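You operate a simulated robot arm through the tools that you are given. There is no shell and no other tool.

Carry out the task below with a simulated robot arm. There is one attempt and no reset: what you move stays moved.

Task
Open the gas and purge the tube at the flow the card names.
Fine: main and welder valves stay open; the gas display ends on CLEAN.

The check looks at the end state, three seconds after you hand in, the way a careful person would. Anything else that was tipped, shoved, dropped, spilled or broken makes it a failure.

Robot
A 6-joint arm with a three-finger gripper, fixed in place. Base frame: the origin is at the foot of the arm, x ahead of it, y to its left, z up. Lengths are in m, angles in degrees, forces in N, time in s.
Its first joint turns from -166.0 to 166.0 degrees. Payload 4.89 kg.
The TCP is the grasp point between the finger pads, 0.03 m short of the fingertips. In the tool frame z runs along the fingers and y along their closing line. Largest opening 0.164 m; the body of the gripper starts 0.125 m behind the TCP.
Orientation is told as [roll, pitch, yaw] about the base's x, y, z axes, in that order, counted from this pose: with the fingers straight down and closing along the base's y, the tool's x points along the base's -x, its y along +y and its z along -z.

Tools
- The arm moves only by the tool send_rows. Its arguments are lists of equal length, an entry for each row: "travel": the shift along the tool's x, y, z in m, a list of three; "rotation": the turn, a rotation vector about the tool's x, y, z in degrees, a list of three; "jaw": the finger opening in m, from 0 to 0.164. In form: {"travel": [[dx, dy, dz], ...], "rotation": [[wx, wy, wz], ...], "jaw": [jaw, ...]}. A call has 1 to 20 rows; each row is the pose to reach, as a shift and turn from the pose commanded when the call began, along the tool's axes at that moment. Rows are played at 5 a second. More than 0.05 m and 8.6 degrees between two rows, or a gripper value outside its range, and nothing of the call is played. Where a pose cannot be reached the arm comes as near as it can. A force on the tool above 40 N (or 10 N above the force at the start of the call, whichever is more), or a blocked arm, ends the call early, and 0.2 s more pass. Each finger travels about 0.108 m/s and halts on what it meets, pressing with about 36 N; the grip force reading is that of the motor and also rises with nothing between the fingers. The clock runs only during rows and for 0.2 s after the last one: add rows that repeat a pose to give the fingers time. The reply holds the time, the measured pose of the TCP, the force on the tool along the base axes, the opening and the grip force, in the units named above and with some noise, with the torque about the TCP (base axes, N m) and any sound that the robot's microphone picked up, and new pictures: "views" is both (left out), scene, wrist or none.
- Cameras (640 x 400 px; columns grow to the right, rows downward): "scene" is fixed at [0.4028, -0.6568, 1.624]; the picture's right is [0.88, -0.48, 0.00], its down [-0.24, -0.44, -0.87] and it looks along [0.41, 0.76, -0.50] (base axes); focal length 335 px, centre (320, 200). "wrist" rides on the gripper at [0.076, -0.002, -0.152] in the tool frame; the picture's right is [0.02, 1.00, 0.00], its down [-0.88, 0.02, -0.47] and it looks along [-0.47, 0.01, 0.88] (tool axes); focal length 247 px, centre (320, 200). There is no depth. A picture from a camera that has moved, and an enlarged one, comes with that camera's place and axes in the base frame and with its lens. The place of the scene camera against the robot may be out by one fixed shift of up to 0.012 m in any direction.
- raise_lower(by): slides the trunk up (or, below 0, down) by that many m; the arm rides with it, the base frame stays. It gives what a move gives, with no picture.
- zoom(camera, box): a new picture of the part [left, top, right, bottom] of that camera's present view, enlarged. The clock stands still meanwhile.
- job_done(): hands the job in; it is judged then, once.

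Nothing tells you positions but the pictures and the camera data. Unless the task says otherwise, let go and move clear before handing in.

The tools are called after ">>>" by a JSON object that holds its "fn" and its "kwargs". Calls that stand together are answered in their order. send_rows: Moves the arm, as the interface text tells. Its arguments: {"type":"object","properties":{"travel":{"type":"array"},"rotation":{"type":"array"},"jaw":{"type":"array"},"views":{"type":"string","enum":["both","scene","wrist","none"]}},"required":["travel","rotation","jaw"]} The other tools are called the same way: raise_lower (by) slides the trunk up or down; zoom (camera, box) takes an enlarged picture of a part of a camera's view; job_done () hands the job in.

At the start:

```text
t: 0.0
tcp_pos: [0.5522, 0.1309, 1.3354]
orientation: [0.0, -0.1, -0.1]
contact_force: [0.4, 0.6, -0.1]
torque: [-0.01, -0.04, 0.02]
opening: 0.1642
finger_force: 0.1
trunk travel left (down, up): [-0.175, 0.215]
```

scene: 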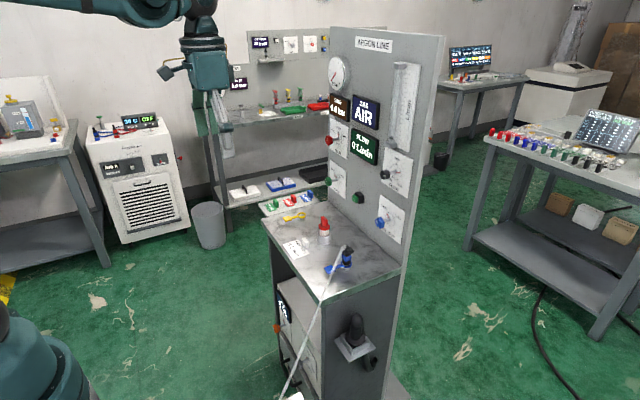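
wrist: 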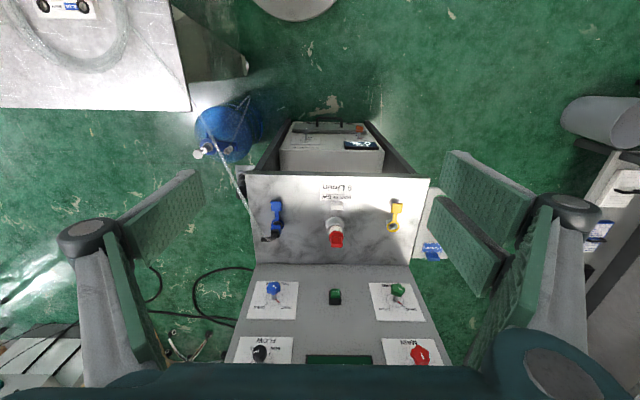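

I see an argon line panel with several valves, a gauge, displays and a card on the shelf. I'll look closer before I move anything.

>>> {"fn": "zoom", "kwargs": {"camera": "scene", "box": [310, 20, 450, 120]}}

>>> {"fn": "zoom", "kwargs": {"camera": "scene", "box": [310, 110, 450, 210]}}

>>> {"fn": "zoom", "kwargs": {"camera": "scene", "box": [250, 180, 420, 300]}}

>>> {"fn": "zoom", "kwargs": {"camera": "wrist", "box": [220, 160, 460, 280]}}

>>> {"fn": "zoom", "kwargs": {"camera": "wrist", "box": [220, 260, 460, 380]}}

>>> {"fn": "zoom", "kwargs": {"camera": "scene", "box": [250, 270, 420, 400]}}

```text
4.00 times, centred on (380, 70) of scene
camera zoom: at [0.4028, -0.6568, 1.624], right [0.88, -0.48, 0.0], down [-0.24, -0.44, -0.87], along [0.41, 0.76, -0.5], focal length 1341 px, centre (80, 720)
```

zoom: 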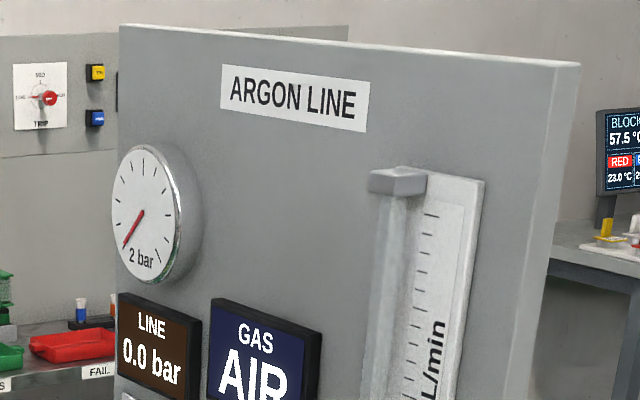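

```text
4.00 times, centred on (380, 160) of scene
camera zoom: at [0.4028, -0.6568, 1.624], right [0.88, -0.48, 0.0], down [-0.24, -0.44, -0.87], along [0.41, 0.76, -0.5], focal length 1341 px, centre (80, 360)
```

zoom: 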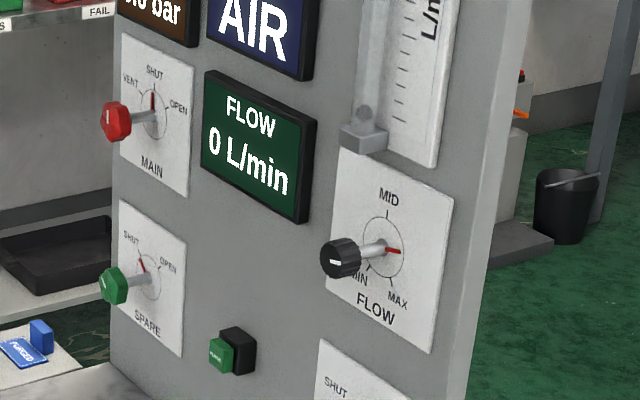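

```text
3.33 times, centred on (335, 240) of scene
camera zoom: at [0.4028, -0.6568, 1.624], right [0.88, -0.48, 0.0], down [-0.24, -0.44, -0.87], along [0.41, 0.76, -0.5], focal length 1118 px, centre (270, 67)
```

zoom: 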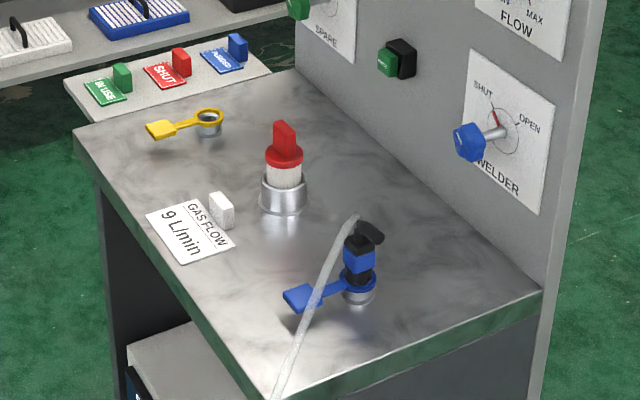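

```text
2.67 times, centred on (340, 220) of wrist
camera zoom: at [0.4752, 0.1284, 1.4881], right [-0.02, 1.0, 0.0], down [0.88, 0.02, 0.47], along [0.47, 0.01, -0.88], focal length 659 px, centre (267, 147)
```

zoom: 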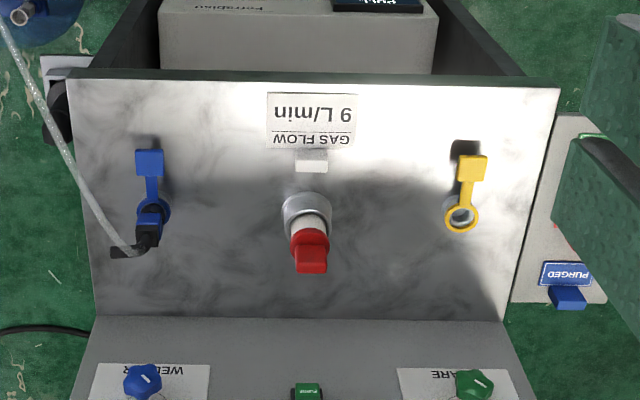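

```text
2.67 times, centred on (340, 320) of wrist
camera zoom: at [0.4752, 0.1284, 1.4881], right [-0.02, 1.0, 0.0], down [0.88, 0.02, 0.47], along [0.47, 0.01, -0.88], focal length 659 px, centre (267, -120)
```

zoom: 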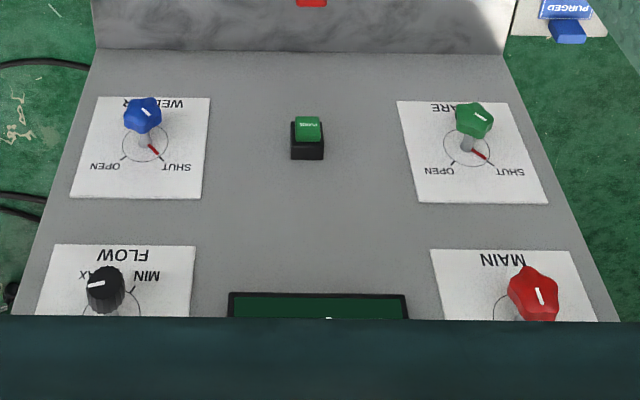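

```text
3.08 times, centred on (335, 335) of scene
camera zoom: at [0.4028, -0.6568, 1.624], right [0.88, -0.48, 0.0], down [-0.24, -0.44, -0.87], along [0.41, 0.76, -0.5], focal length 1032 px, centre (274, -215)
```

zoom: 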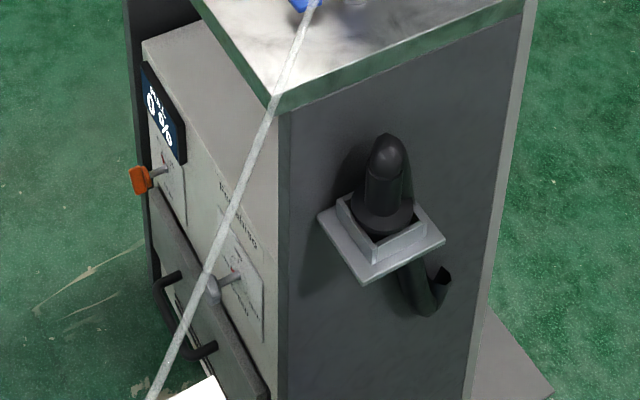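

The panel faces the robot at x≈1.02. The MAIN knob is near (0.98, 0.35, 1.20), FLOW (0.98, 0.02, 1.20), WELDER (0.98, 0.02, 1.03) and PURGE (0.99, 0.18, 1.035); the card reads 9 L/min. Next I'll check the dials and the surroundings.

>>> {"fn": "zoom", "kwargs": {"camera": "scene", "box": [370, 55, 450, 105]}}

>>> {"fn": "zoom", "kwargs": {"camera": "scene", "box": [370, 90, 450, 140]}}

>>> {"fn": "zoom", "kwargs": {"camera": "scene", "box": [320, 90, 400, 140]}}

>>> {"fn": "zoom", "kwargs": {"camera": "scene", "box": [360, 140, 440, 190]}}

>>> {"fn": "zoom", "kwargs": {"camera": "wrist", "box": [180, 80, 300, 180]}}

>>> {"fn": "zoom", "kwargs": {"camera": "scene", "box": [0, 0, 320, 200]}}

```text
8.00 times, centred on (410, 80) of scene
camera zoom: at [0.4028, -0.6568, 1.624], right [0.88, -0.48, 0.0], down [-0.24, -0.44, -0.87], along [0.41, 0.76, -0.5], focal length 2682 px, centre (-400, 1160)
```

zoom: 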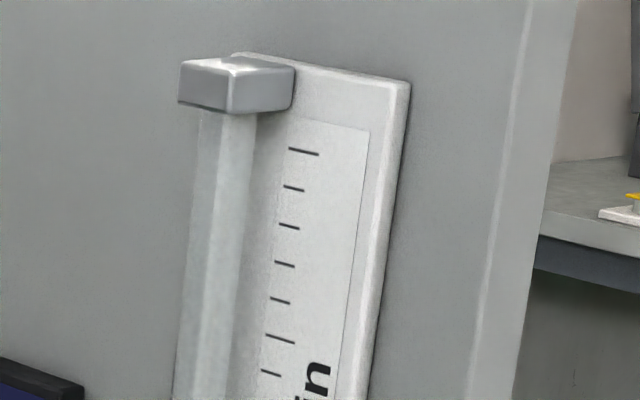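

```text
8.00 times, centred on (410, 115) of scene
camera zoom: at [0.4028, -0.6568, 1.624], right [0.88, -0.48, 0.0], down [-0.24, -0.44, -0.87], along [0.41, 0.76, -0.5], focal length 2682 px, centre (-400, 880)
```

zoom: 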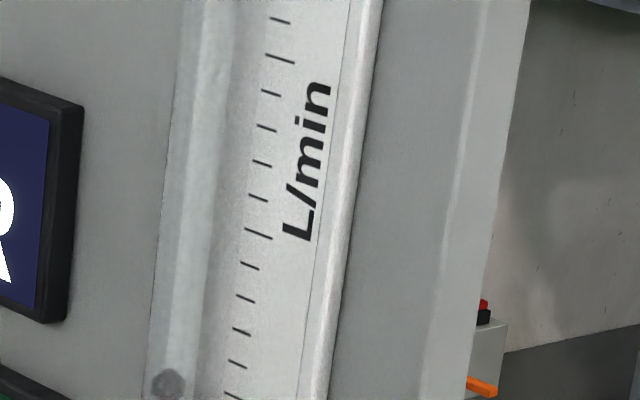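

```text
8.00 times, centred on (360, 115) of scene
camera zoom: at [0.4028, -0.6568, 1.624], right [0.88, -0.48, 0.0], down [-0.24, -0.44, -0.87], along [0.41, 0.76, -0.5], focal length 2682 px, centre (0, 880)
```

zoom: 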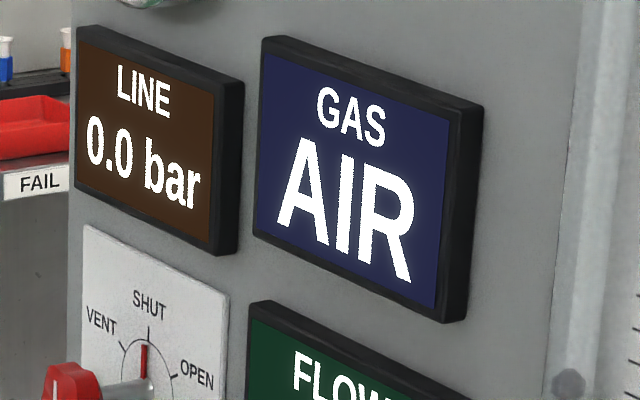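

```text
8.00 times, centred on (400, 165) of scene
camera zoom: at [0.4028, -0.6568, 1.624], right [0.88, -0.48, 0.0], down [-0.24, -0.44, -0.87], along [0.41, 0.76, -0.5], focal length 2682 px, centre (-320, 480)
```

zoom: 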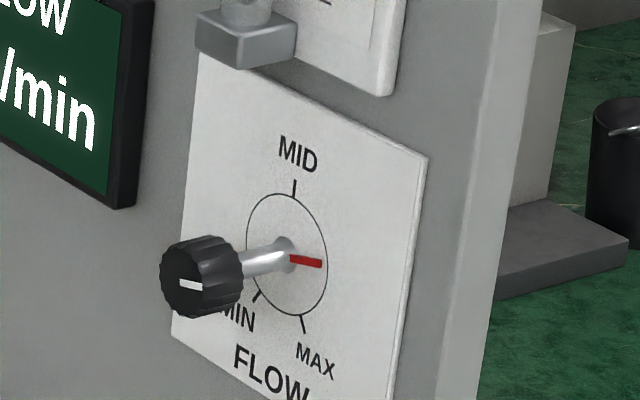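

```text
4.00 times, centred on (240, 130) of wrist
camera zoom: at [0.4752, 0.1284, 1.4881], right [-0.02, 1.0, 0.0], down [0.88, 0.02, 0.47], along [0.47, 0.01, -0.88], focal length 988 px, centre (640, 480)
```

zoom: 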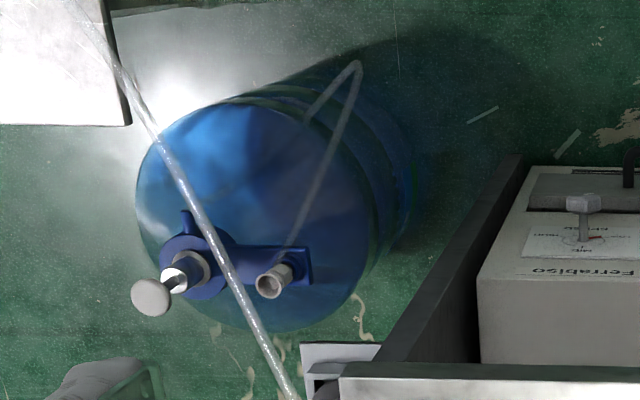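

```text
2.00 times, centred on (160, 100) of scene
camera zoom: at [0.4028, -0.6568, 1.624], right [0.88, -0.48, 0.0], down [-0.24, -0.44, -0.87], along [0.41, 0.76, -0.5], focal length 671 px, centre (640, 400)
```

zoom: 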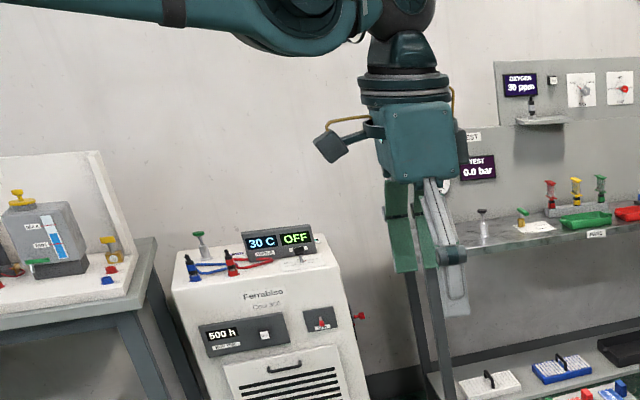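

The card asks for 9 L/min and the rotameter scale runs to about 20. I'll turn the tool so the fingers point at the panel with the camera on top, starting with the yaw well clear of everything.

>>> {"fn": "send_rows", "kwargs": {"travel": [[0, 0, 0], [0, 0, 0], [0, 0, 0], [0, 0, 0], [0, 0, 0], [0, 0, 0], [0, 0, 0], [0, 0, 0], [0, 0, 0], [0, 0, 0], [0, 0, 0], [0, 0, 0], [0, 0, 0], [0, 0, 0], [0, 0, 0], [0, 0, 0], [0, 0, 0], [0, 0, 0]], "rotation": [[0, 0, 5], [0, 0, 10], [0, 0, 15], [0, 0, 20], [0, 0, 25], [0, 0, 30], [0, 0, 35], [0, 0, 40], [0, 0, 45], [0, 0, 50], [0, 0, 55], [0, 0, 60], [0, 0, 65], [0, 0, 70], [0, 0, 75], [0, 0, 80], [0, 0, 85], [0, 0, 90]], "jaw": [0.15, 0.14, 0.13, 0.12, 0.11, 0.1, 0.09, 0.08, 0.08, 0.08, 0.08, 0.08, 0.08, 0.08, 0.08, 0.08, 0.08, 0.08]}}

```text
t: 3.8
tcp_pos: [0.5525, 0.131, 1.3353]
orientation: [-0.1, 0.0, -90.1]
contact_force: [-0.8, 1.1, -0.7]
torque: [0.0, -0.01, 0.0]
opening: 0.0803
finger_force: 0.0
trunk travel left (down, up): [-0.175, 0.215]
camera wrist: at [0.5503, 0.207, 1.4885], right [1.0, 0.02, 0.0], down [0.02, -0.88, 0.47], along [0.01, -0.47, -0.88], focal length 247 px, centre (320, 200)
```

scene: 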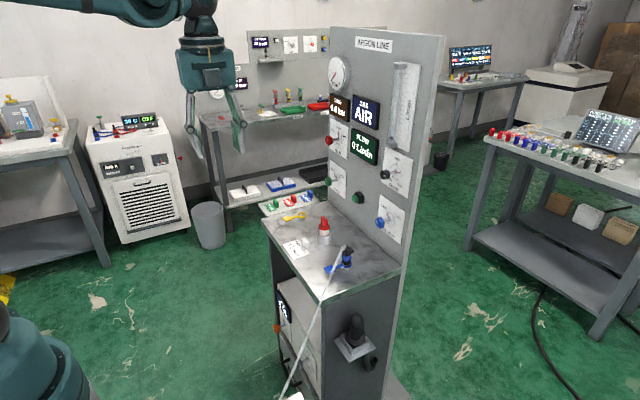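
wrist: 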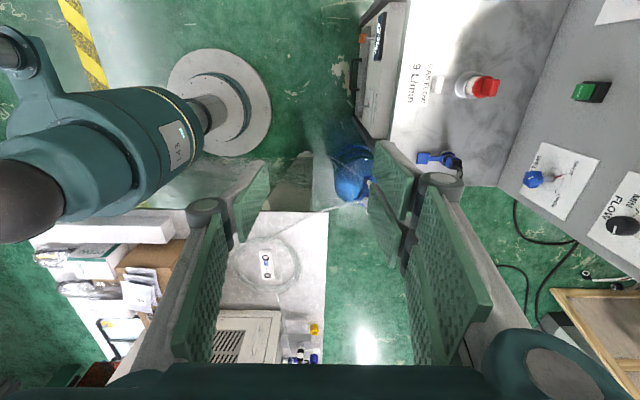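

The yaw works. I'll carry on for the other 90°.

>>> {"fn": "send_rows", "kwargs": {"travel": [[0, 0, 0], [0, 0, 0], [0, 0, 0], [0, 0, 0], [0, 0, 0], [0, 0, 0], [0, 0, 0], [0, 0, 0], [0, 0, 0], [0, 0, 0], [0, 0, 0], [0, 0, 0], [0, 0, 0], [0, 0, 0], [0, 0, 0], [0, 0, 0], [0, 0, 0], [0, 0, 0]], "rotation": [[0, 0, 5], [0, 0, 10], [0, 0, 15], [0, 0, 20], [0, 0, 25], [0, 0, 30], [0, 0, 35], [0, 0, 40], [0, 0, 45], [0, 0, 50], [0, 0, 55], [0, 0, 60], [0, 0, 65], [0, 0, 70], [0, 0, 75], [0, 0, 80], [0, 0, 85], [0, 0, 90]], "jaw": [0.08, 0.08, 0.08, 0.08, 0.08, 0.08, 0.08, 0.08, 0.08, 0.08, 0.08, 0.08, 0.08, 0.08, 0.08, 0.08, 0.08, 0.08]}}

```text
t: 7.8
tcp_pos: [0.5525, 0.0447, 1.3362]
orientation: [-2.9, 0.6, -169.4]
contact_force: [-3.1, 0.1, -0.2]
torque: [-0.1, -0.33, -0.02]
opening: 0.0798
finger_force: 0.0
out of reach, approached as far as the arm can: row 14, 15, 16, 17, 18
trunk travel left (down, up): [-0.175, 0.215]
stopped in row 18: the arm was blocked; the commanded pose is now the measured one
camera wrist: at [0.6281, 0.0516, 1.4895], right [0.21, -0.98, -0.05], down [-0.86, -0.21, 0.46], along [-0.46, -0.05, -0.89], focal length 247 px, centre (320, 200)
```

scene: 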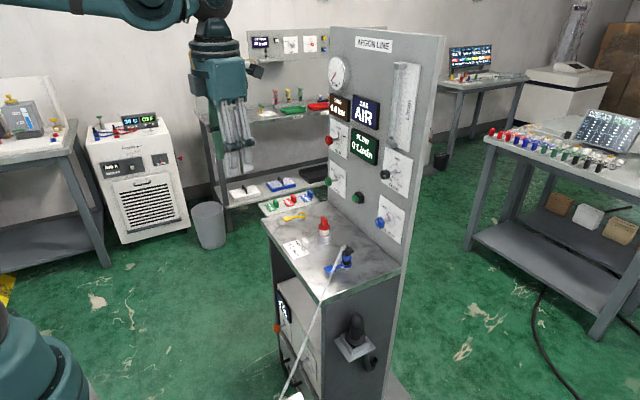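
wrist: 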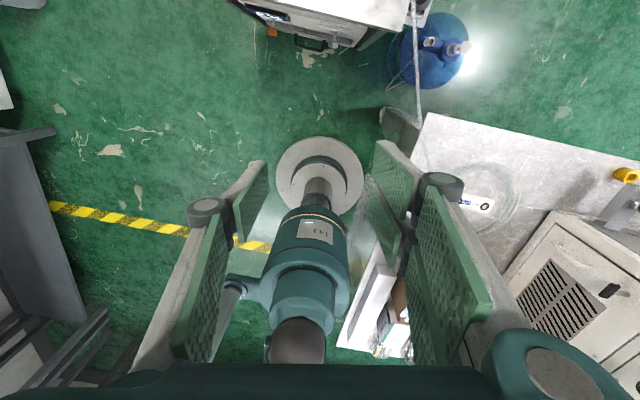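

The last joint reached its limit, so camera fully on top isn't reachable, but a roll near 135° with the camera high will do. I'll back off to that roll and move forward a little.

>>> {"fn": "send_rows", "kwargs": {"travel": [[0.02, -0.008, 0], [0.04, -0.015, 0], [0.06, -0.023, 0], [0.08, -0.03, 0], [0.1, -0.038, 0], [0.12, -0.046, 0], [0.14, -0.053, 0], [0.164, -0.061, 0]], "rotation": [[-0.33, -0.18, -4.3], [-0.66, -0.36, -8.6], [-1, -0.54, -12.9], [-1.3, -0.72, -17.2], [-1.6, -0.9, -21.5], [-2.0, -1.1, -25.8], [-2.3, -1.27, -30.1], [-2.63, -1.45, -34.4]], "jaw": [0.08, 0.08, 0.08, 0.08, 0.08, 0.08, 0.08, 0.08], "views": "none"}}

```text
t: 9.6
tcp_pos: [0.7053, 0.1333, 1.3384]
orientation: [-0.1, 0.0, -134.9]
contact_force: [-0.5, -0.7, 0.8]
torque: [0.09, -0.21, -0.04]
opening: 0.0798
finger_force: 0.0
trunk travel left (down, up): [-0.175, 0.215]
```

Orientation is clean now. Next I'll pitch the fingers up to horizontal so they face the panel.

>>> {"fn": "send_rows", "kwargs": {"travel": [[0, 0, 0], [0, 0, 0], [0, 0, 0], [0, 0, 0], [0, 0, 0], [0, 0, 0], [0, 0, 0], [0, 0, 0], [0, 0, 0], [0, 0, 0], [0, 0, 0], [0, 0, 0]], "rotation": [[-5.3, 5.3, 0], [-10.6, 10.6, 0], [-15.9, 15.9, 0], [-21.2, 21.2, 0], [-26.5, 26.5, 0], [-31.8, 31.8, 0], [-37.1, 37.1, 0], [-42.4, 42.4, 0], [-47.7, 47.7, 0], [-53, 53, 0], [-58.3, 58.3, 0], [-63.64, 63.64, 0]], "jaw": [0.08, 0.08, 0.08, 0.08, 0.08, 0.08, 0.08, 0.08, 0.08, 0.08, 0.08, 0.08]}}

```text
t: 12.2
tcp_pos: [0.7152, 0.0647, 1.3402]
orientation: [87.3, 45.0, -87.5]
contact_force: [-1.6, 0.8, 0.6]
torque: [-0.03, 0.03, -0.04]
opening: 0.08
finger_force: 0.1
out of reach, approached as far as the arm can: row 9, 10, 11, 12
trunk travel left (down, up): [-0.175, 0.215]
camera wrist: at [0.5603, 0.1071, 1.398], right [0.08, -0.69, 0.72], down [-0.44, -0.67, -0.59], along [0.89, -0.27, -0.36], focal length 247 px, centre (320, 200)
```

scene: 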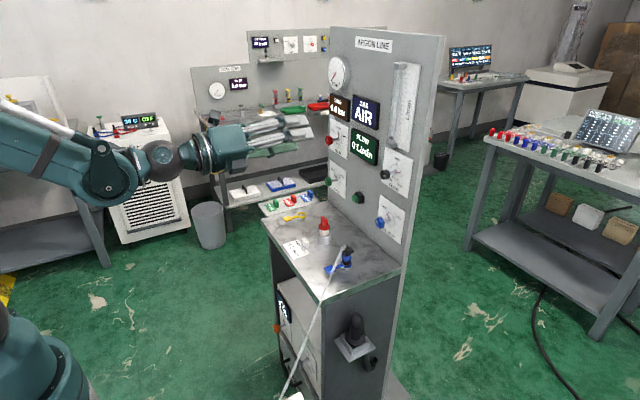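
wrist: 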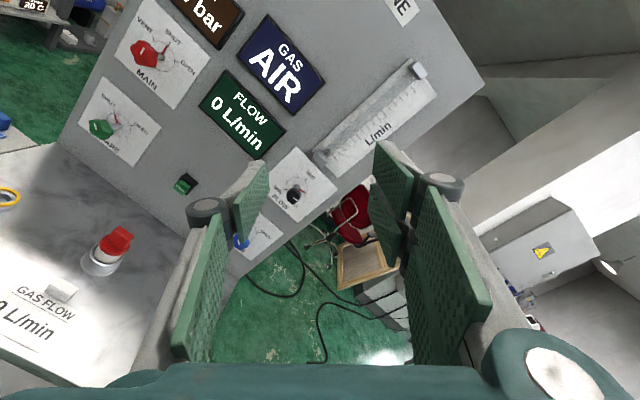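

The fingers now face the panel, but the wrist limit pushed the position sideways. A null row will show what the commanded pose actually is.

>>> {"fn": "send_rows", "kwargs": {"travel": [[0, 0, 0.01], [0, 0, 0.02]], "rotation": [[0, 0, 0], [0, 0, 0]], "jaw": [0.08, 0.08], "views": "none"}}

```text
t: 12.8
tcp_pos: [0.7349, 0.0662, 1.3405]
orientation: [87.1, 45.0, -87.5]
contact_force: [-1.2, -0.3, -0.5]
torque: [0.0, 0.03, 0.02]
opening: 0.08
finger_force: 0.0
trunk travel left (down, up): [-0.175, 0.215]
```

The commanded pose follows the reached pose. I'll level the tool, add some roll and approach the FLOW knob, stopping short of it.

>>> {"fn": "send_rows", "kwargs": {"travel": [[-0.014, -0.005, 0.0185], [-0.028, -0.011, 0.037], [-0.042, -0.016, 0.0555], [-0.056, -0.021, 0.074], [-0.07, -0.027, 0.0925], [-0.085, -0.032, 0.111], [-0.099, -0.037, 0.13], [-0.113, -0.042, 0.148], [-0.127, -0.048, 0.167], [-0.141, -0.053, 0.185]], "rotation": [[-0.4, -0.18, 1], [-0.9, -0.35, 2], [-1.3, -0.5, 3], [-1.8, -0.7, 4], [-2.2, -0.9, 5], [-2.7, -1.05, 6], [-3.1, -1.2, 7], [-3.5, -1.4, 8], [-4, -1.6, 9], [-4.45, -1.77, 10]], "jaw": [0.08, 0.08, 0.08, 0.08, 0.08, 0.08, 0.08, 0.08, 0.08, 0.08]}}

```text
t: 15.0
tcp_pos: [0.9194, 0.0122, 1.1961]
orientation: [88.8, 54.9, -90.4]
contact_force: [-1.9, 0.6, 1.6]
torque: [0.0, 0.1, 0.0]
opening: 0.08
finger_force: 0.0
out of reach, approached as far as the arm can: row 10
trunk travel left (down, up): [-0.175, 0.215]
camera wrist: at [0.7672, 0.0559, 1.2604], right [0.01, -0.81, 0.59], down [-0.48, -0.53, -0.7], along [0.88, -0.27, -0.39], focal length 247 px, centre (320, 200)
```

scene: 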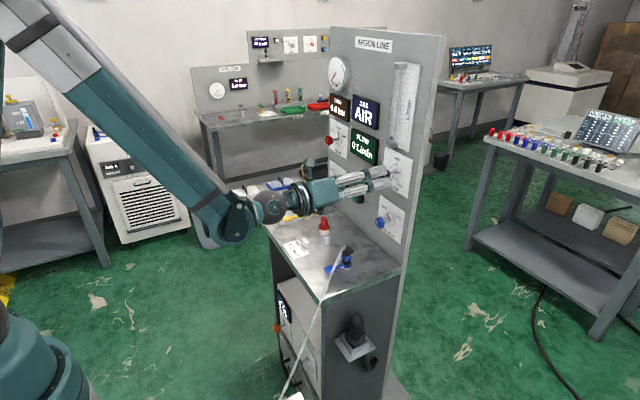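
wrist: 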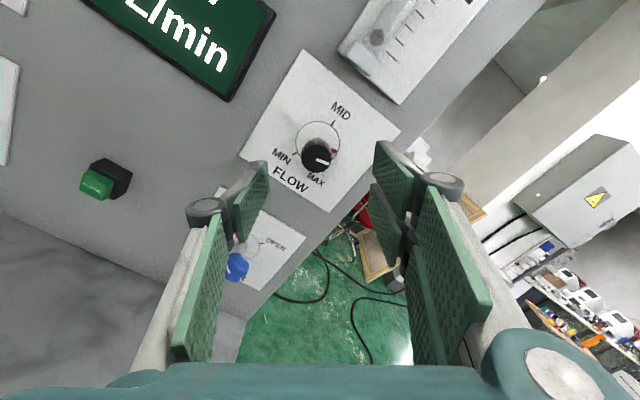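

The FLOW knob is straight ahead at about (0.978, 0.02, 1.20). I'll ease the roll back a little, go in over the knob and then look.

>>> {"fn": "send_rows", "kwargs": {"travel": [[0.002, -0.001, 0.014], [0.004, -0.002, 0.028], [0.0055, -0.003, 0.042], [0.0072, -0.0032, 0.054]], "rotation": [[0.0, 0, -1], [0.0, 0, -2], [0, 0, -3], [0, 0, -4]], "jaw": [0.08, 0.08, 0.08, 0.08]}}

>>> {"fn": "zoom", "kwargs": {"camera": "scene", "box": [330, 130, 430, 230]}}

```text
t: 16.0
tcp_pos: [0.9715, 0.0142, 1.1988]
orientation: [88.9, 50.8, -90.4]
contact_force: [-0.7, -0.5, -0.1]
torque: [0.03, 0.02, 0.0]
opening: 0.0801
finger_force: 0.1
out of reach, approached as far as the arm can: row 2, 3, 4
trunk travel left (down, up): [-0.175, 0.215]
camera wrist: at [0.8217, 0.0613, 1.2607], right [0.02, -0.76, 0.65], down [-0.48, -0.57, -0.67], along [0.88, -0.3, -0.37], focal length 247 px, centre (320, 200)
```

scene: 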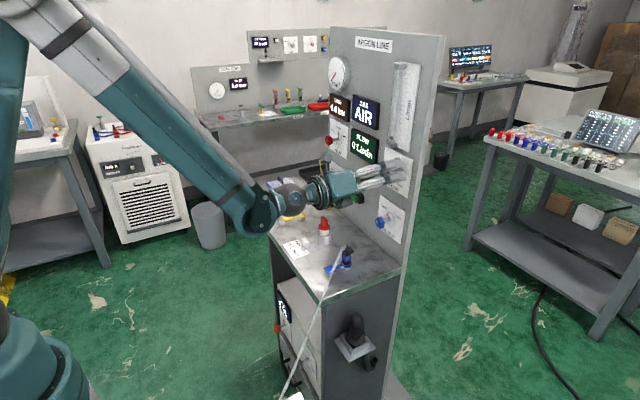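
wrist: 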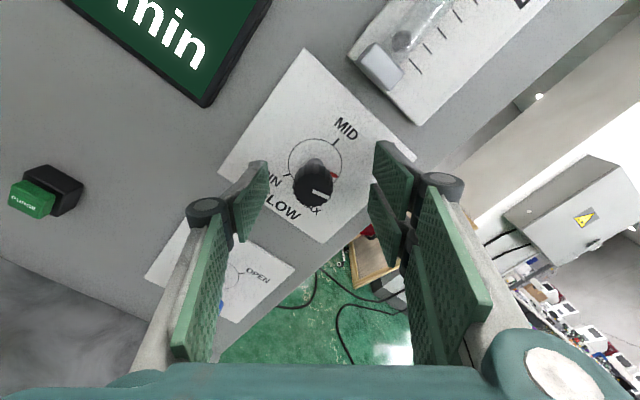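

```text
4.00 times, centred on (380, 180) of scene
camera zoom: at [0.4028, -0.6568, 1.624], right [0.88, -0.48, 0.0], down [-0.24, -0.44, -0.87], along [0.41, 0.76, -0.5], focal length 1341 px, centre (80, 280)
```

zoom: 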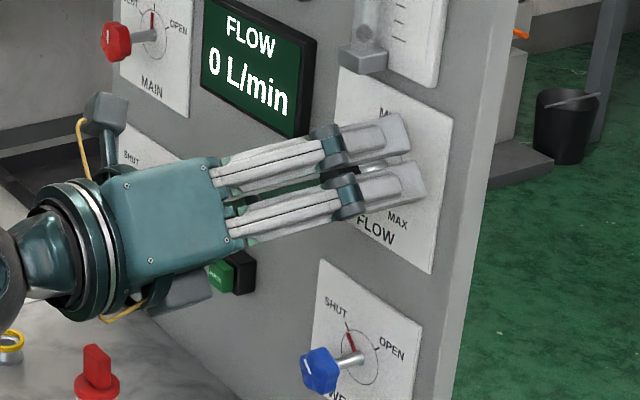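

The fingers straddle the FLOW knob. Before closing, I want a better look at the gripper's underside and the knob alignment.

>>> {"fn": "zoom", "kwargs": {"camera": "scene", "box": [300, 160, 380, 210]}}

>>> {"fn": "zoom", "kwargs": {"camera": "wrist", "box": [240, 110, 400, 230]}}

>>> {"fn": "zoom", "kwargs": {"camera": "scene", "box": [365, 150, 425, 190]}}

```text
8.00 times, centred on (340, 185) of scene
camera zoom: at [0.4028, -0.6568, 1.624], right [0.88, -0.48, 0.0], down [-0.24, -0.44, -0.87], along [0.41, 0.76, -0.5], focal length 2682 px, centre (160, 320)
```

zoom: 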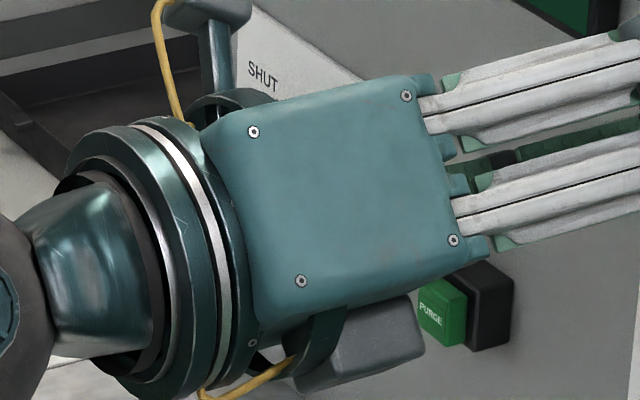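

```text
3.33 times, centred on (320, 170) of wrist
camera zoom: at [0.8217, 0.0613, 1.2607], right [0.02, -0.76, 0.65], down [-0.48, -0.57, -0.67], along [0.88, -0.3, -0.37], focal length 823 px, centre (320, 300)
```

zoom: 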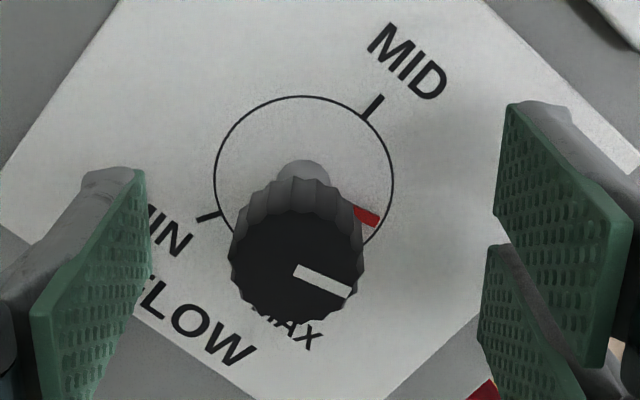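

```text
10.00 times, centred on (395, 170) of scene
camera zoom: at [0.4028, -0.6568, 1.624], right [0.88, -0.48, 0.0], down [-0.24, -0.44, -0.87], along [0.41, 0.76, -0.5], focal length 3353 px, centre (-430, 500)
```

zoom: 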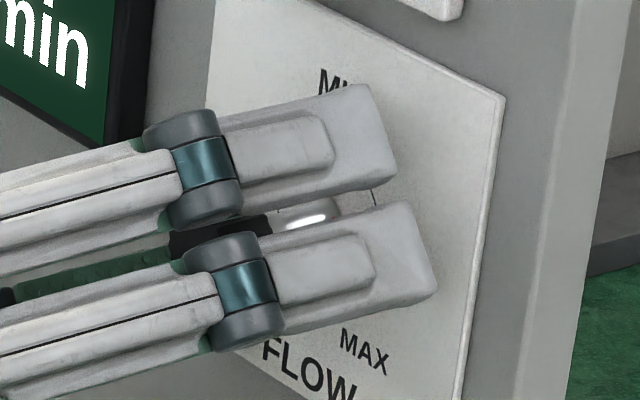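

The knob sits nearer than I thought (front ≈0.96, plate ≈1.00–1.02), so I'll back off 1 cm, recentre, reduce the roll and then check before closing.

>>> {"fn": "send_rows", "kwargs": {"travel": [[0, 0, -0.0115], [0.0042, -0.002, -0.0115], [0.0085, -0.0043, -0.0115]], "rotation": [[0, 0, -3], [0, 0, -7], [0, 0, -11]], "jaw": [0.08, 0.08, 0.08]}}

>>> {"fn": "zoom", "kwargs": {"camera": "wrist", "box": [240, 110, 400, 230]}}

```text
t: 16.8
tcp_pos: [0.9624, 0.016, 1.2029]
orientation: [89.0, 39.7, -90.2]
contact_force: [-0.5, 0.2, 0.5]
torque: [0.01, -0.02, -0.01]
opening: 0.08
finger_force: 0.2
out of reach, approached as far as the arm can: row 2, 3
trunk travel left (down, up): [-0.175, 0.215]
camera wrist: at [0.8102, 0.0748, 1.2542], right [0.02, -0.62, 0.78], down [-0.48, -0.69, -0.54], along [0.88, -0.36, -0.31], focal length 247 px, centre (320, 200)
```

scene: 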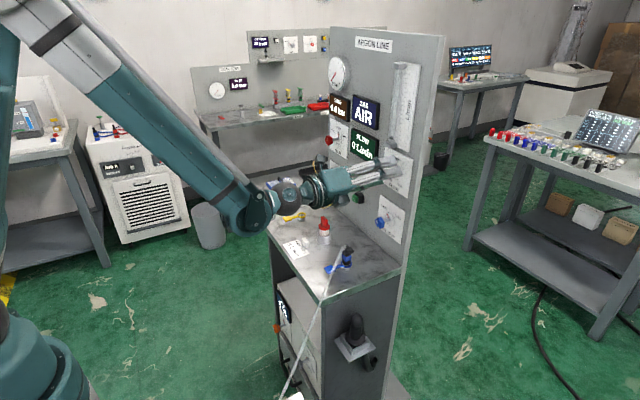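
wrist: 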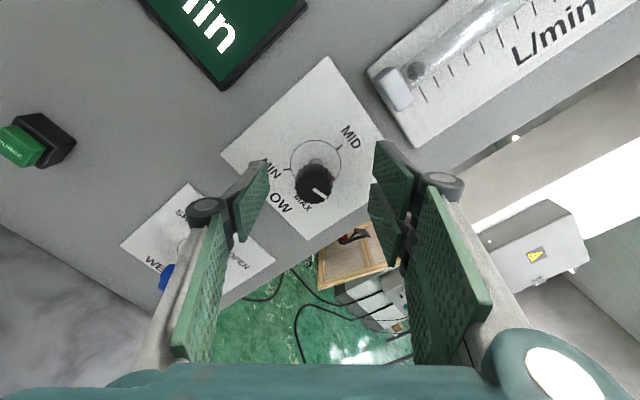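

```text
3.33 times, centred on (320, 170) of wrist
camera zoom: at [0.8102, 0.0748, 1.2542], right [0.02, -0.62, 0.78], down [-0.48, -0.69, -0.54], along [0.88, -0.36, -0.31], focal length 823 px, centre (320, 300)
```

zoom: 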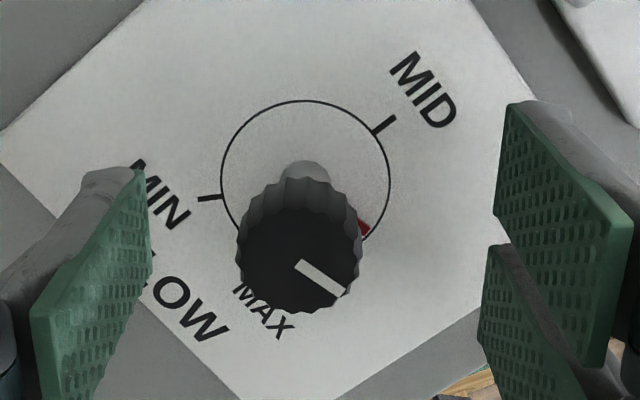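

My estimate for the knob axis is y≈0.023, z≈1.203. The wrist seems unwilling to point right of the arm plane, so I'll allow about 1° of yaw to follow the arm while I shift across.

>>> {"fn": "send_rows", "kwargs": {"travel": [[0.0027, -0.0022, 0.0015], [0.0054, -0.0045, 0.003]], "rotation": [[0.4, 0.5, 0], [0.8, 1.0, 0]], "jaw": [0.08, 0.08]}}

>>> {"fn": "zoom", "kwargs": {"camera": "wrist", "box": [240, 110, 400, 230]}}

```text
t: 17.4
tcp_pos: [0.9628, 0.0245, 1.2039]
orientation: [89.4, 40.0, -89.2]
contact_force: [0.9, 0.1, 0.5]
torque: [0.03, 0.0, 0.01]
opening: 0.08
finger_force: 0.2
trunk travel left (down, up): [-0.175, 0.215]
camera wrist: at [0.8117, 0.0801, 1.2528], right [0.02, -0.62, 0.78], down [-0.46, -0.7, -0.55], along [0.89, -0.35, -0.3], focal length 247 px, centre (320, 200)
```

scene: 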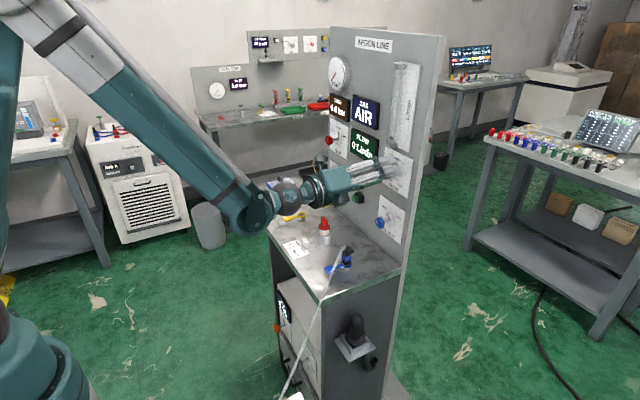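
wrist: 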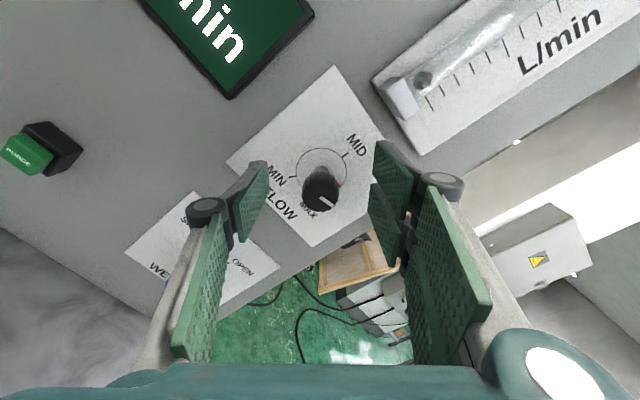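

```text
3.33 times, centred on (320, 170) of wrist
camera zoom: at [0.8117, 0.0801, 1.2528], right [0.02, -0.62, 0.78], down [-0.46, -0.7, -0.55], along [0.89, -0.35, -0.3], focal length 823 px, centre (320, 300)
```

zoom: 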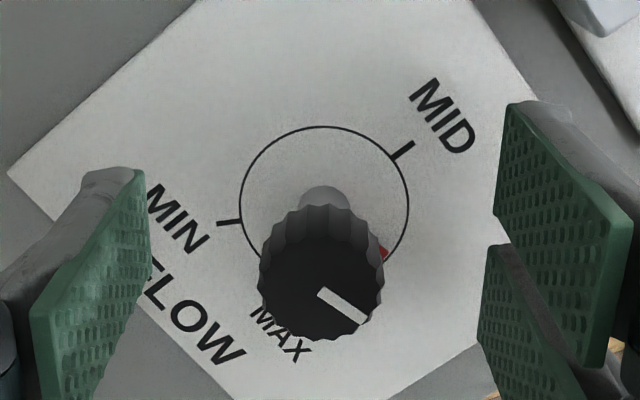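

The knob is centred between the pads, so I'll close on it gently.

>>> {"fn": "send_rows", "kwargs": {"travel": [[0, 0, 0], [0, 0, 0], [0, 0, 0], [0, 0, 0], [0, 0, 0]], "rotation": [[0, 0, 0], [0, 0, 0], [0, 0, 0], [0, 0, 0], [0, 0, 0]], "jaw": [0.06, 0.045, 0.035, 0.025, 0.02], "views": "wrist"}}

```text
t: 18.6
tcp_pos: [0.965, 0.0234, 1.2031]
orientation: [89.4, 39.9, -89.3]
contact_force: [4.9, -4.5, 8.6]
torque: [-0.04, -0.15, -0.14]
opening: 0.0261
finger_force: 44.7
trunk travel left (down, up): [-0.175, 0.215]
camera wrist: at [0.8117, 0.0797, 1.2531], right [0.02, -0.62, 0.78], down [-0.46, -0.7, -0.55], along [0.89, -0.35, -0.3], focal length 247 px, centre (320, 200)
```

wrist: 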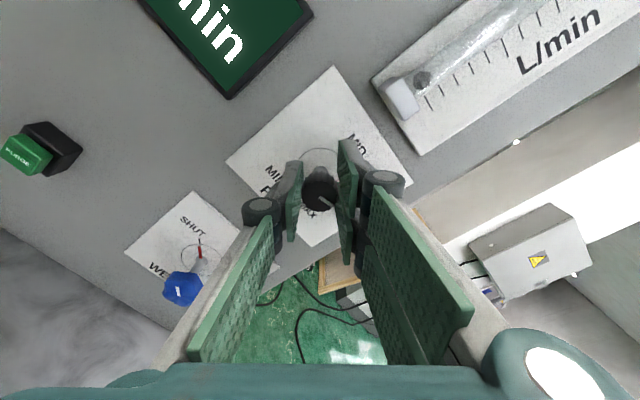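

The grip is firm on the 26 mm knob. I'll turn it counter-clockwise by 42° and check how it follows.

>>> {"fn": "send_rows", "kwargs": {"travel": [[0, 0, 0], [0, 0, 0], [0, 0, 0], [0, 0, 0], [0, 0, 0], [0, 0, 0], [0, 0, 0]], "rotation": [[0, 0, -6], [0, 0, -12], [0, 0, -18], [0, 0, -24], [0, 0, -30], [0, 0, -36], [0, 0, -42]], "jaw": [0.02, 0.02, 0.02, 0.02, 0.02, 0.02, 0.02]}}

>>> {"fn": "zoom", "kwargs": {"camera": "wrist", "box": [240, 110, 400, 230]}}

>>> {"fn": "zoom", "kwargs": {"camera": "scene", "box": [330, 130, 430, 230]}}

```text
t: 19.8
tcp_pos: [0.9646, 0.024, 1.2004]
orientation: [89.2, 12.5, -89.1]
contact_force: [1.1, 8.6, -19.3]
torque: [0.07, 0.37, 0.28]
opening: 0.026
finger_force: 45.1
trunk travel left (down, up): [-0.175, 0.215]
stopped in row 5: the force on the tool passed its limit at 44 N (the readings are from after the stop); the commanded pose is now the measured one
camera wrist: at [0.8112, 0.0962, 1.2187], right [0.02, -0.2, 0.98], down [-0.46, -0.87, -0.17], along [0.89, -0.45, -0.1], focal length 247 px, centre (320, 200)
```

scene: 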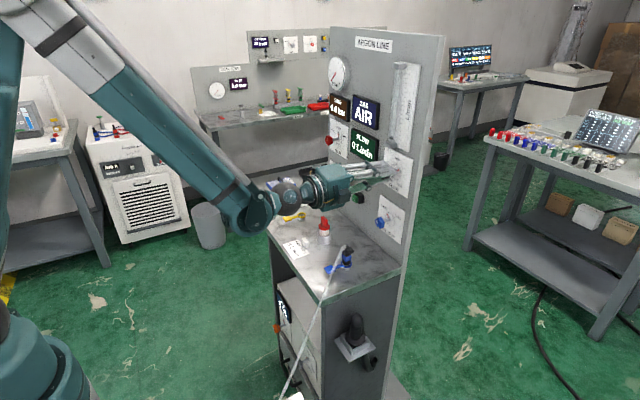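
wrist: 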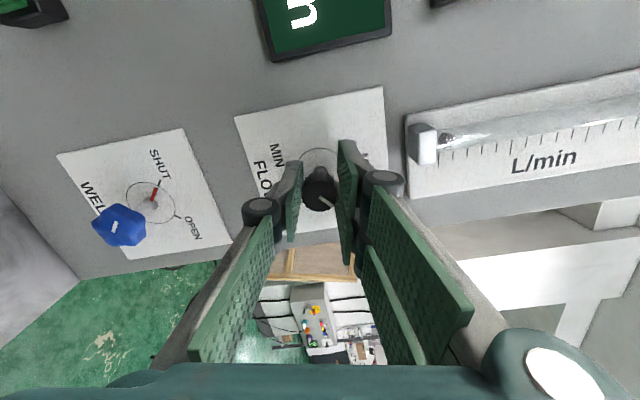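

```text
3.33 times, centred on (320, 170) of wrist
camera zoom: at [0.8112, 0.0962, 1.2187], right [0.02, -0.2, 0.98], down [-0.46, -0.87, -0.17], along [0.89, -0.45, -0.1], focal length 823 px, centre (320, 300)
```

zoom: 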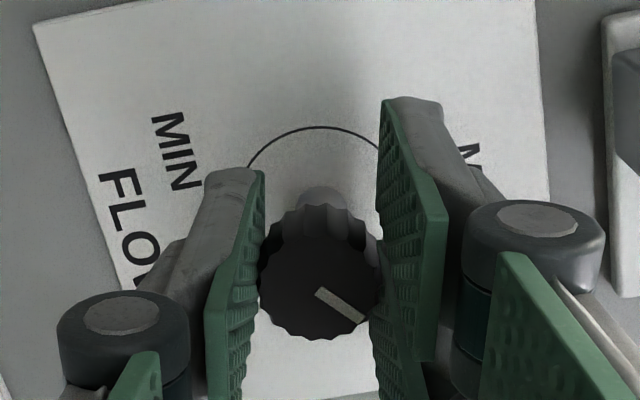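

```text
4.00 times, centred on (380, 180) of scene
camera zoom: at [0.4028, -0.6568, 1.624], right [0.88, -0.48, 0.0], down [-0.24, -0.44, -0.87], along [0.41, 0.76, -0.5], focal length 1341 px, centre (80, 280)
```

zoom: 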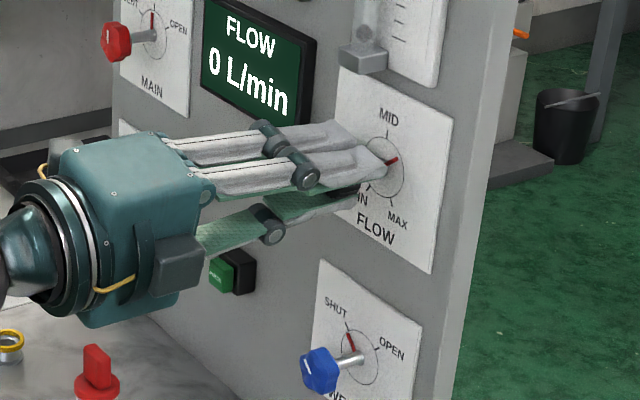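

The knob follows the gripper well; the force stop came from a few millimetres of offset between my TCP and the knob axis. I'll continue the turn around the corrected axis.

>>> {"fn": "send_rows", "kwargs": {"travel": [[0, -0.0005, 0], [-0.0001, -0.0009, 0], [-0.0002, -0.0014, 0], [-0.0004, -0.0018, 0], [-0.0006, -0.0022, 0], [-0.0009, -0.0026, 0], [-0.0012, -0.003, 0], [-0.0015, -0.0033, 0], [-0.0019, -0.0036, 0], [-0.00225, -0.0039, 0]], "rotation": [[0, 0, -6], [0, 0, -12], [0, 0, -18], [0, 0, -24], [0, 0, -30], [0, 0, -36], [0, 0, -42], [0, 0, -48], [0, 0, -54], [0, 0, -60]], "jaw": [0.02, 0.02, 0.02, 0.02, 0.02, 0.02, 0.02, 0.02, 0.02, 0.02]}}

>>> {"fn": "zoom", "kwargs": {"camera": "scene", "box": [330, 130, 430, 230]}}

```text
t: 21.1
tcp_pos: [0.9633, 0.0242, 1.1982]
orientation: [89.2, -21.1, -88.5]
contact_force: [1.2, 5.8, -16.6]
torque: [0.08, 0.42, 0.04]
opening: 0.0257
finger_force: 44.5
trunk travel left (down, up): [-0.175, 0.215]
stopped in row 6: the force on the tool passed its limit at 41 N (the readings are from after the stop); the commanded pose is now the measured one
camera wrist: at [0.8108, 0.0916, 1.1716], right [0.0, 0.38, 0.92], down [-0.45, -0.82, 0.34], along [0.89, -0.42, 0.17], focal length 247 px, centre (320, 200)
```

scene: 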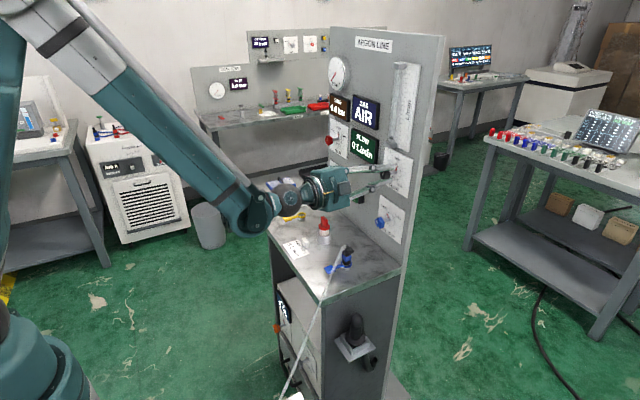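
wrist: 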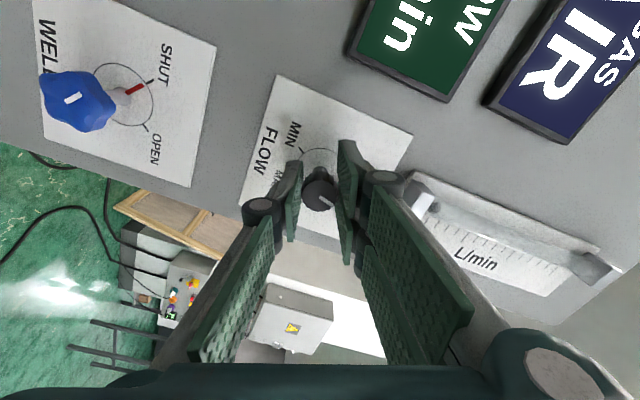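

```text
4.00 times, centred on (380, 180) of scene
camera zoom: at [0.4028, -0.6568, 1.624], right [0.88, -0.48, 0.0], down [-0.24, -0.44, -0.87], along [0.41, 0.76, -0.5], focal length 1341 px, centre (80, 280)
```

zoom: 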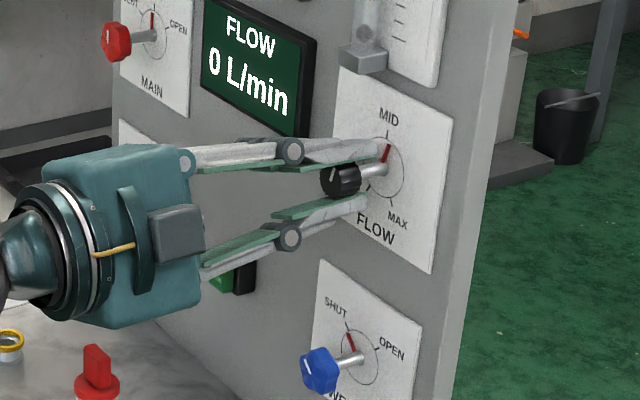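

The pointer now sits just right of MID. I'll relax the grip, recentre on the axis and re-grip for the last ~25° of preset.

>>> {"fn": "send_rows", "kwargs": {"travel": [[0, 0, 0], [0, 0, 0], [-0.0047, -0.0008, 0], [-0.0047, -0.0008, 0]], "rotation": [[0, 0, 0], [0, 0, 0], [0, 0, 0], [0, 0, 0]], "jaw": [0.045, 0.06, 0.06, 0.06]}}

>>> {"fn": "zoom", "kwargs": {"camera": "wrist", "box": [240, 110, 400, 230]}}

```text
t: 22.1
tcp_pos: [0.9643, 0.0203, 1.2004]
orientation: [89.5, -21.2, -88.6]
contact_force: [-0.5, 0.6, 0.4]
torque: [0.02, -0.01, -0.01]
opening: 0.06
finger_force: 0.0
trunk travel left (down, up): [-0.175, 0.215]
camera wrist: at [0.8101, 0.0869, 1.1732], right [0.0, 0.38, 0.92], down [-0.45, -0.82, 0.34], along [0.89, -0.42, 0.17], focal length 247 px, centre (320, 200)
```

scene: 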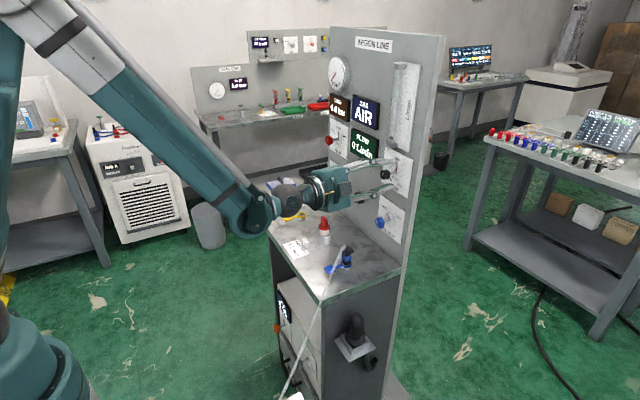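
wrist: 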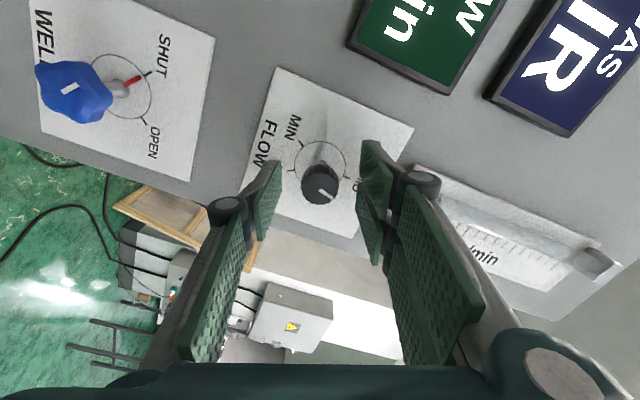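

```text
3.33 times, centred on (320, 170) of wrist
camera zoom: at [0.8101, 0.0869, 1.1732], right [0.0, 0.38, 0.92], down [-0.45, -0.82, 0.34], along [0.89, -0.42, 0.17], focal length 823 px, centre (320, 300)
```

zoom: 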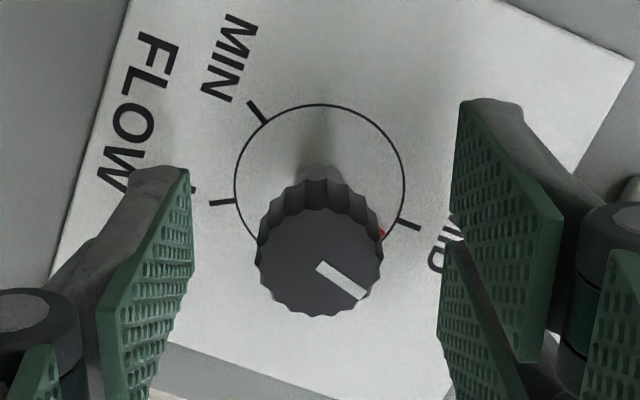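

Centred now. The dial spans roughly ±150°, so 9 of 20 should lie about 15° left of MID; I'll grip and turn another −27°.

>>> {"fn": "send_rows", "kwargs": {"travel": [[0, 0, 0], [0, 0, 0], [0, 0, 0], [0, 0, 0], [0, 0, 0], [0, 0, 0], [0, 0, 0], [0, 0, 0], [0, 0, 0]], "rotation": [[0, 0, 0], [0, 0, 0], [0, 0, 0], [0, 0, 0], [0, 0, -5], [0, 0, -10], [0, 0, -16], [0, 0, -22], [0, 0, -27]], "jaw": [0.045, 0.03, 0.022, 0.022, 0.022, 0.022, 0.022, 0.022, 0.022]}}

>>> {"fn": "zoom", "kwargs": {"camera": "scene", "box": [330, 130, 430, 230]}}

```text
t: 24.1
tcp_pos: [0.9625, 0.0194, 1.1998]
orientation: [89.0, -48.2, -88.2]
contact_force: [-9.2, -1.1, -12.9]
torque: [0.02, 0.63, 0.37]
opening: 0.0256
finger_force: 45.2
trunk travel left (down, up): [-0.175, 0.215]
camera wrist: at [0.8101, 0.0654, 1.1442], right [-0.01, 0.76, 0.65], down [-0.45, -0.58, 0.68], along [0.89, -0.29, 0.35], focal length 247 px, centre (320, 200)
```

scene: 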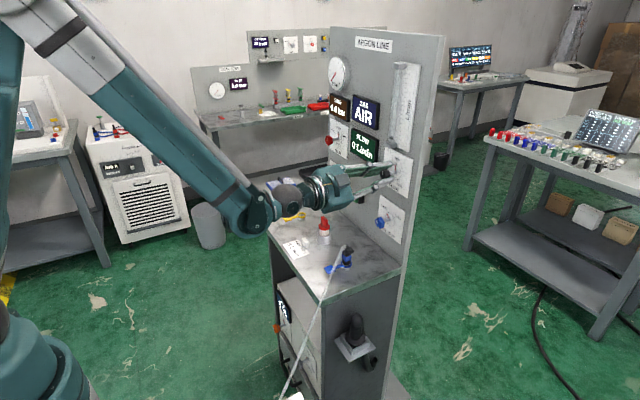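
wrist: 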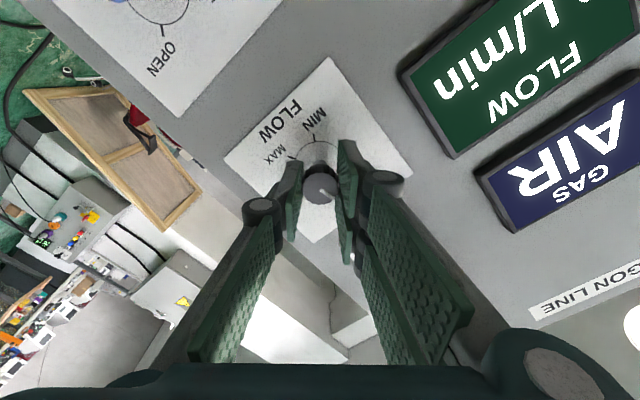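

```text
4.00 times, centred on (380, 180) of scene
camera zoom: at [0.4028, -0.6568, 1.624], right [0.88, -0.48, 0.0], down [-0.24, -0.44, -0.87], along [0.41, 0.76, -0.5], focal length 1341 px, centre (80, 280)
```

zoom: 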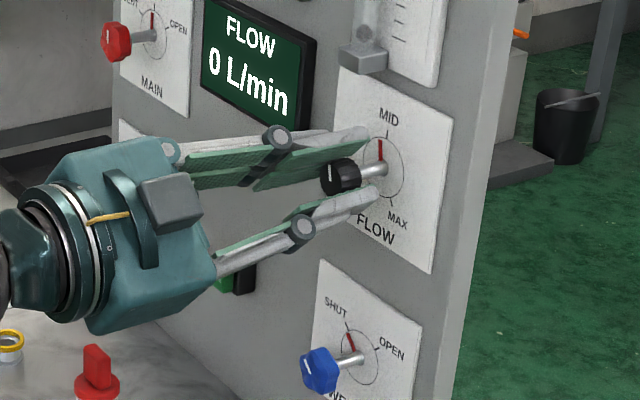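

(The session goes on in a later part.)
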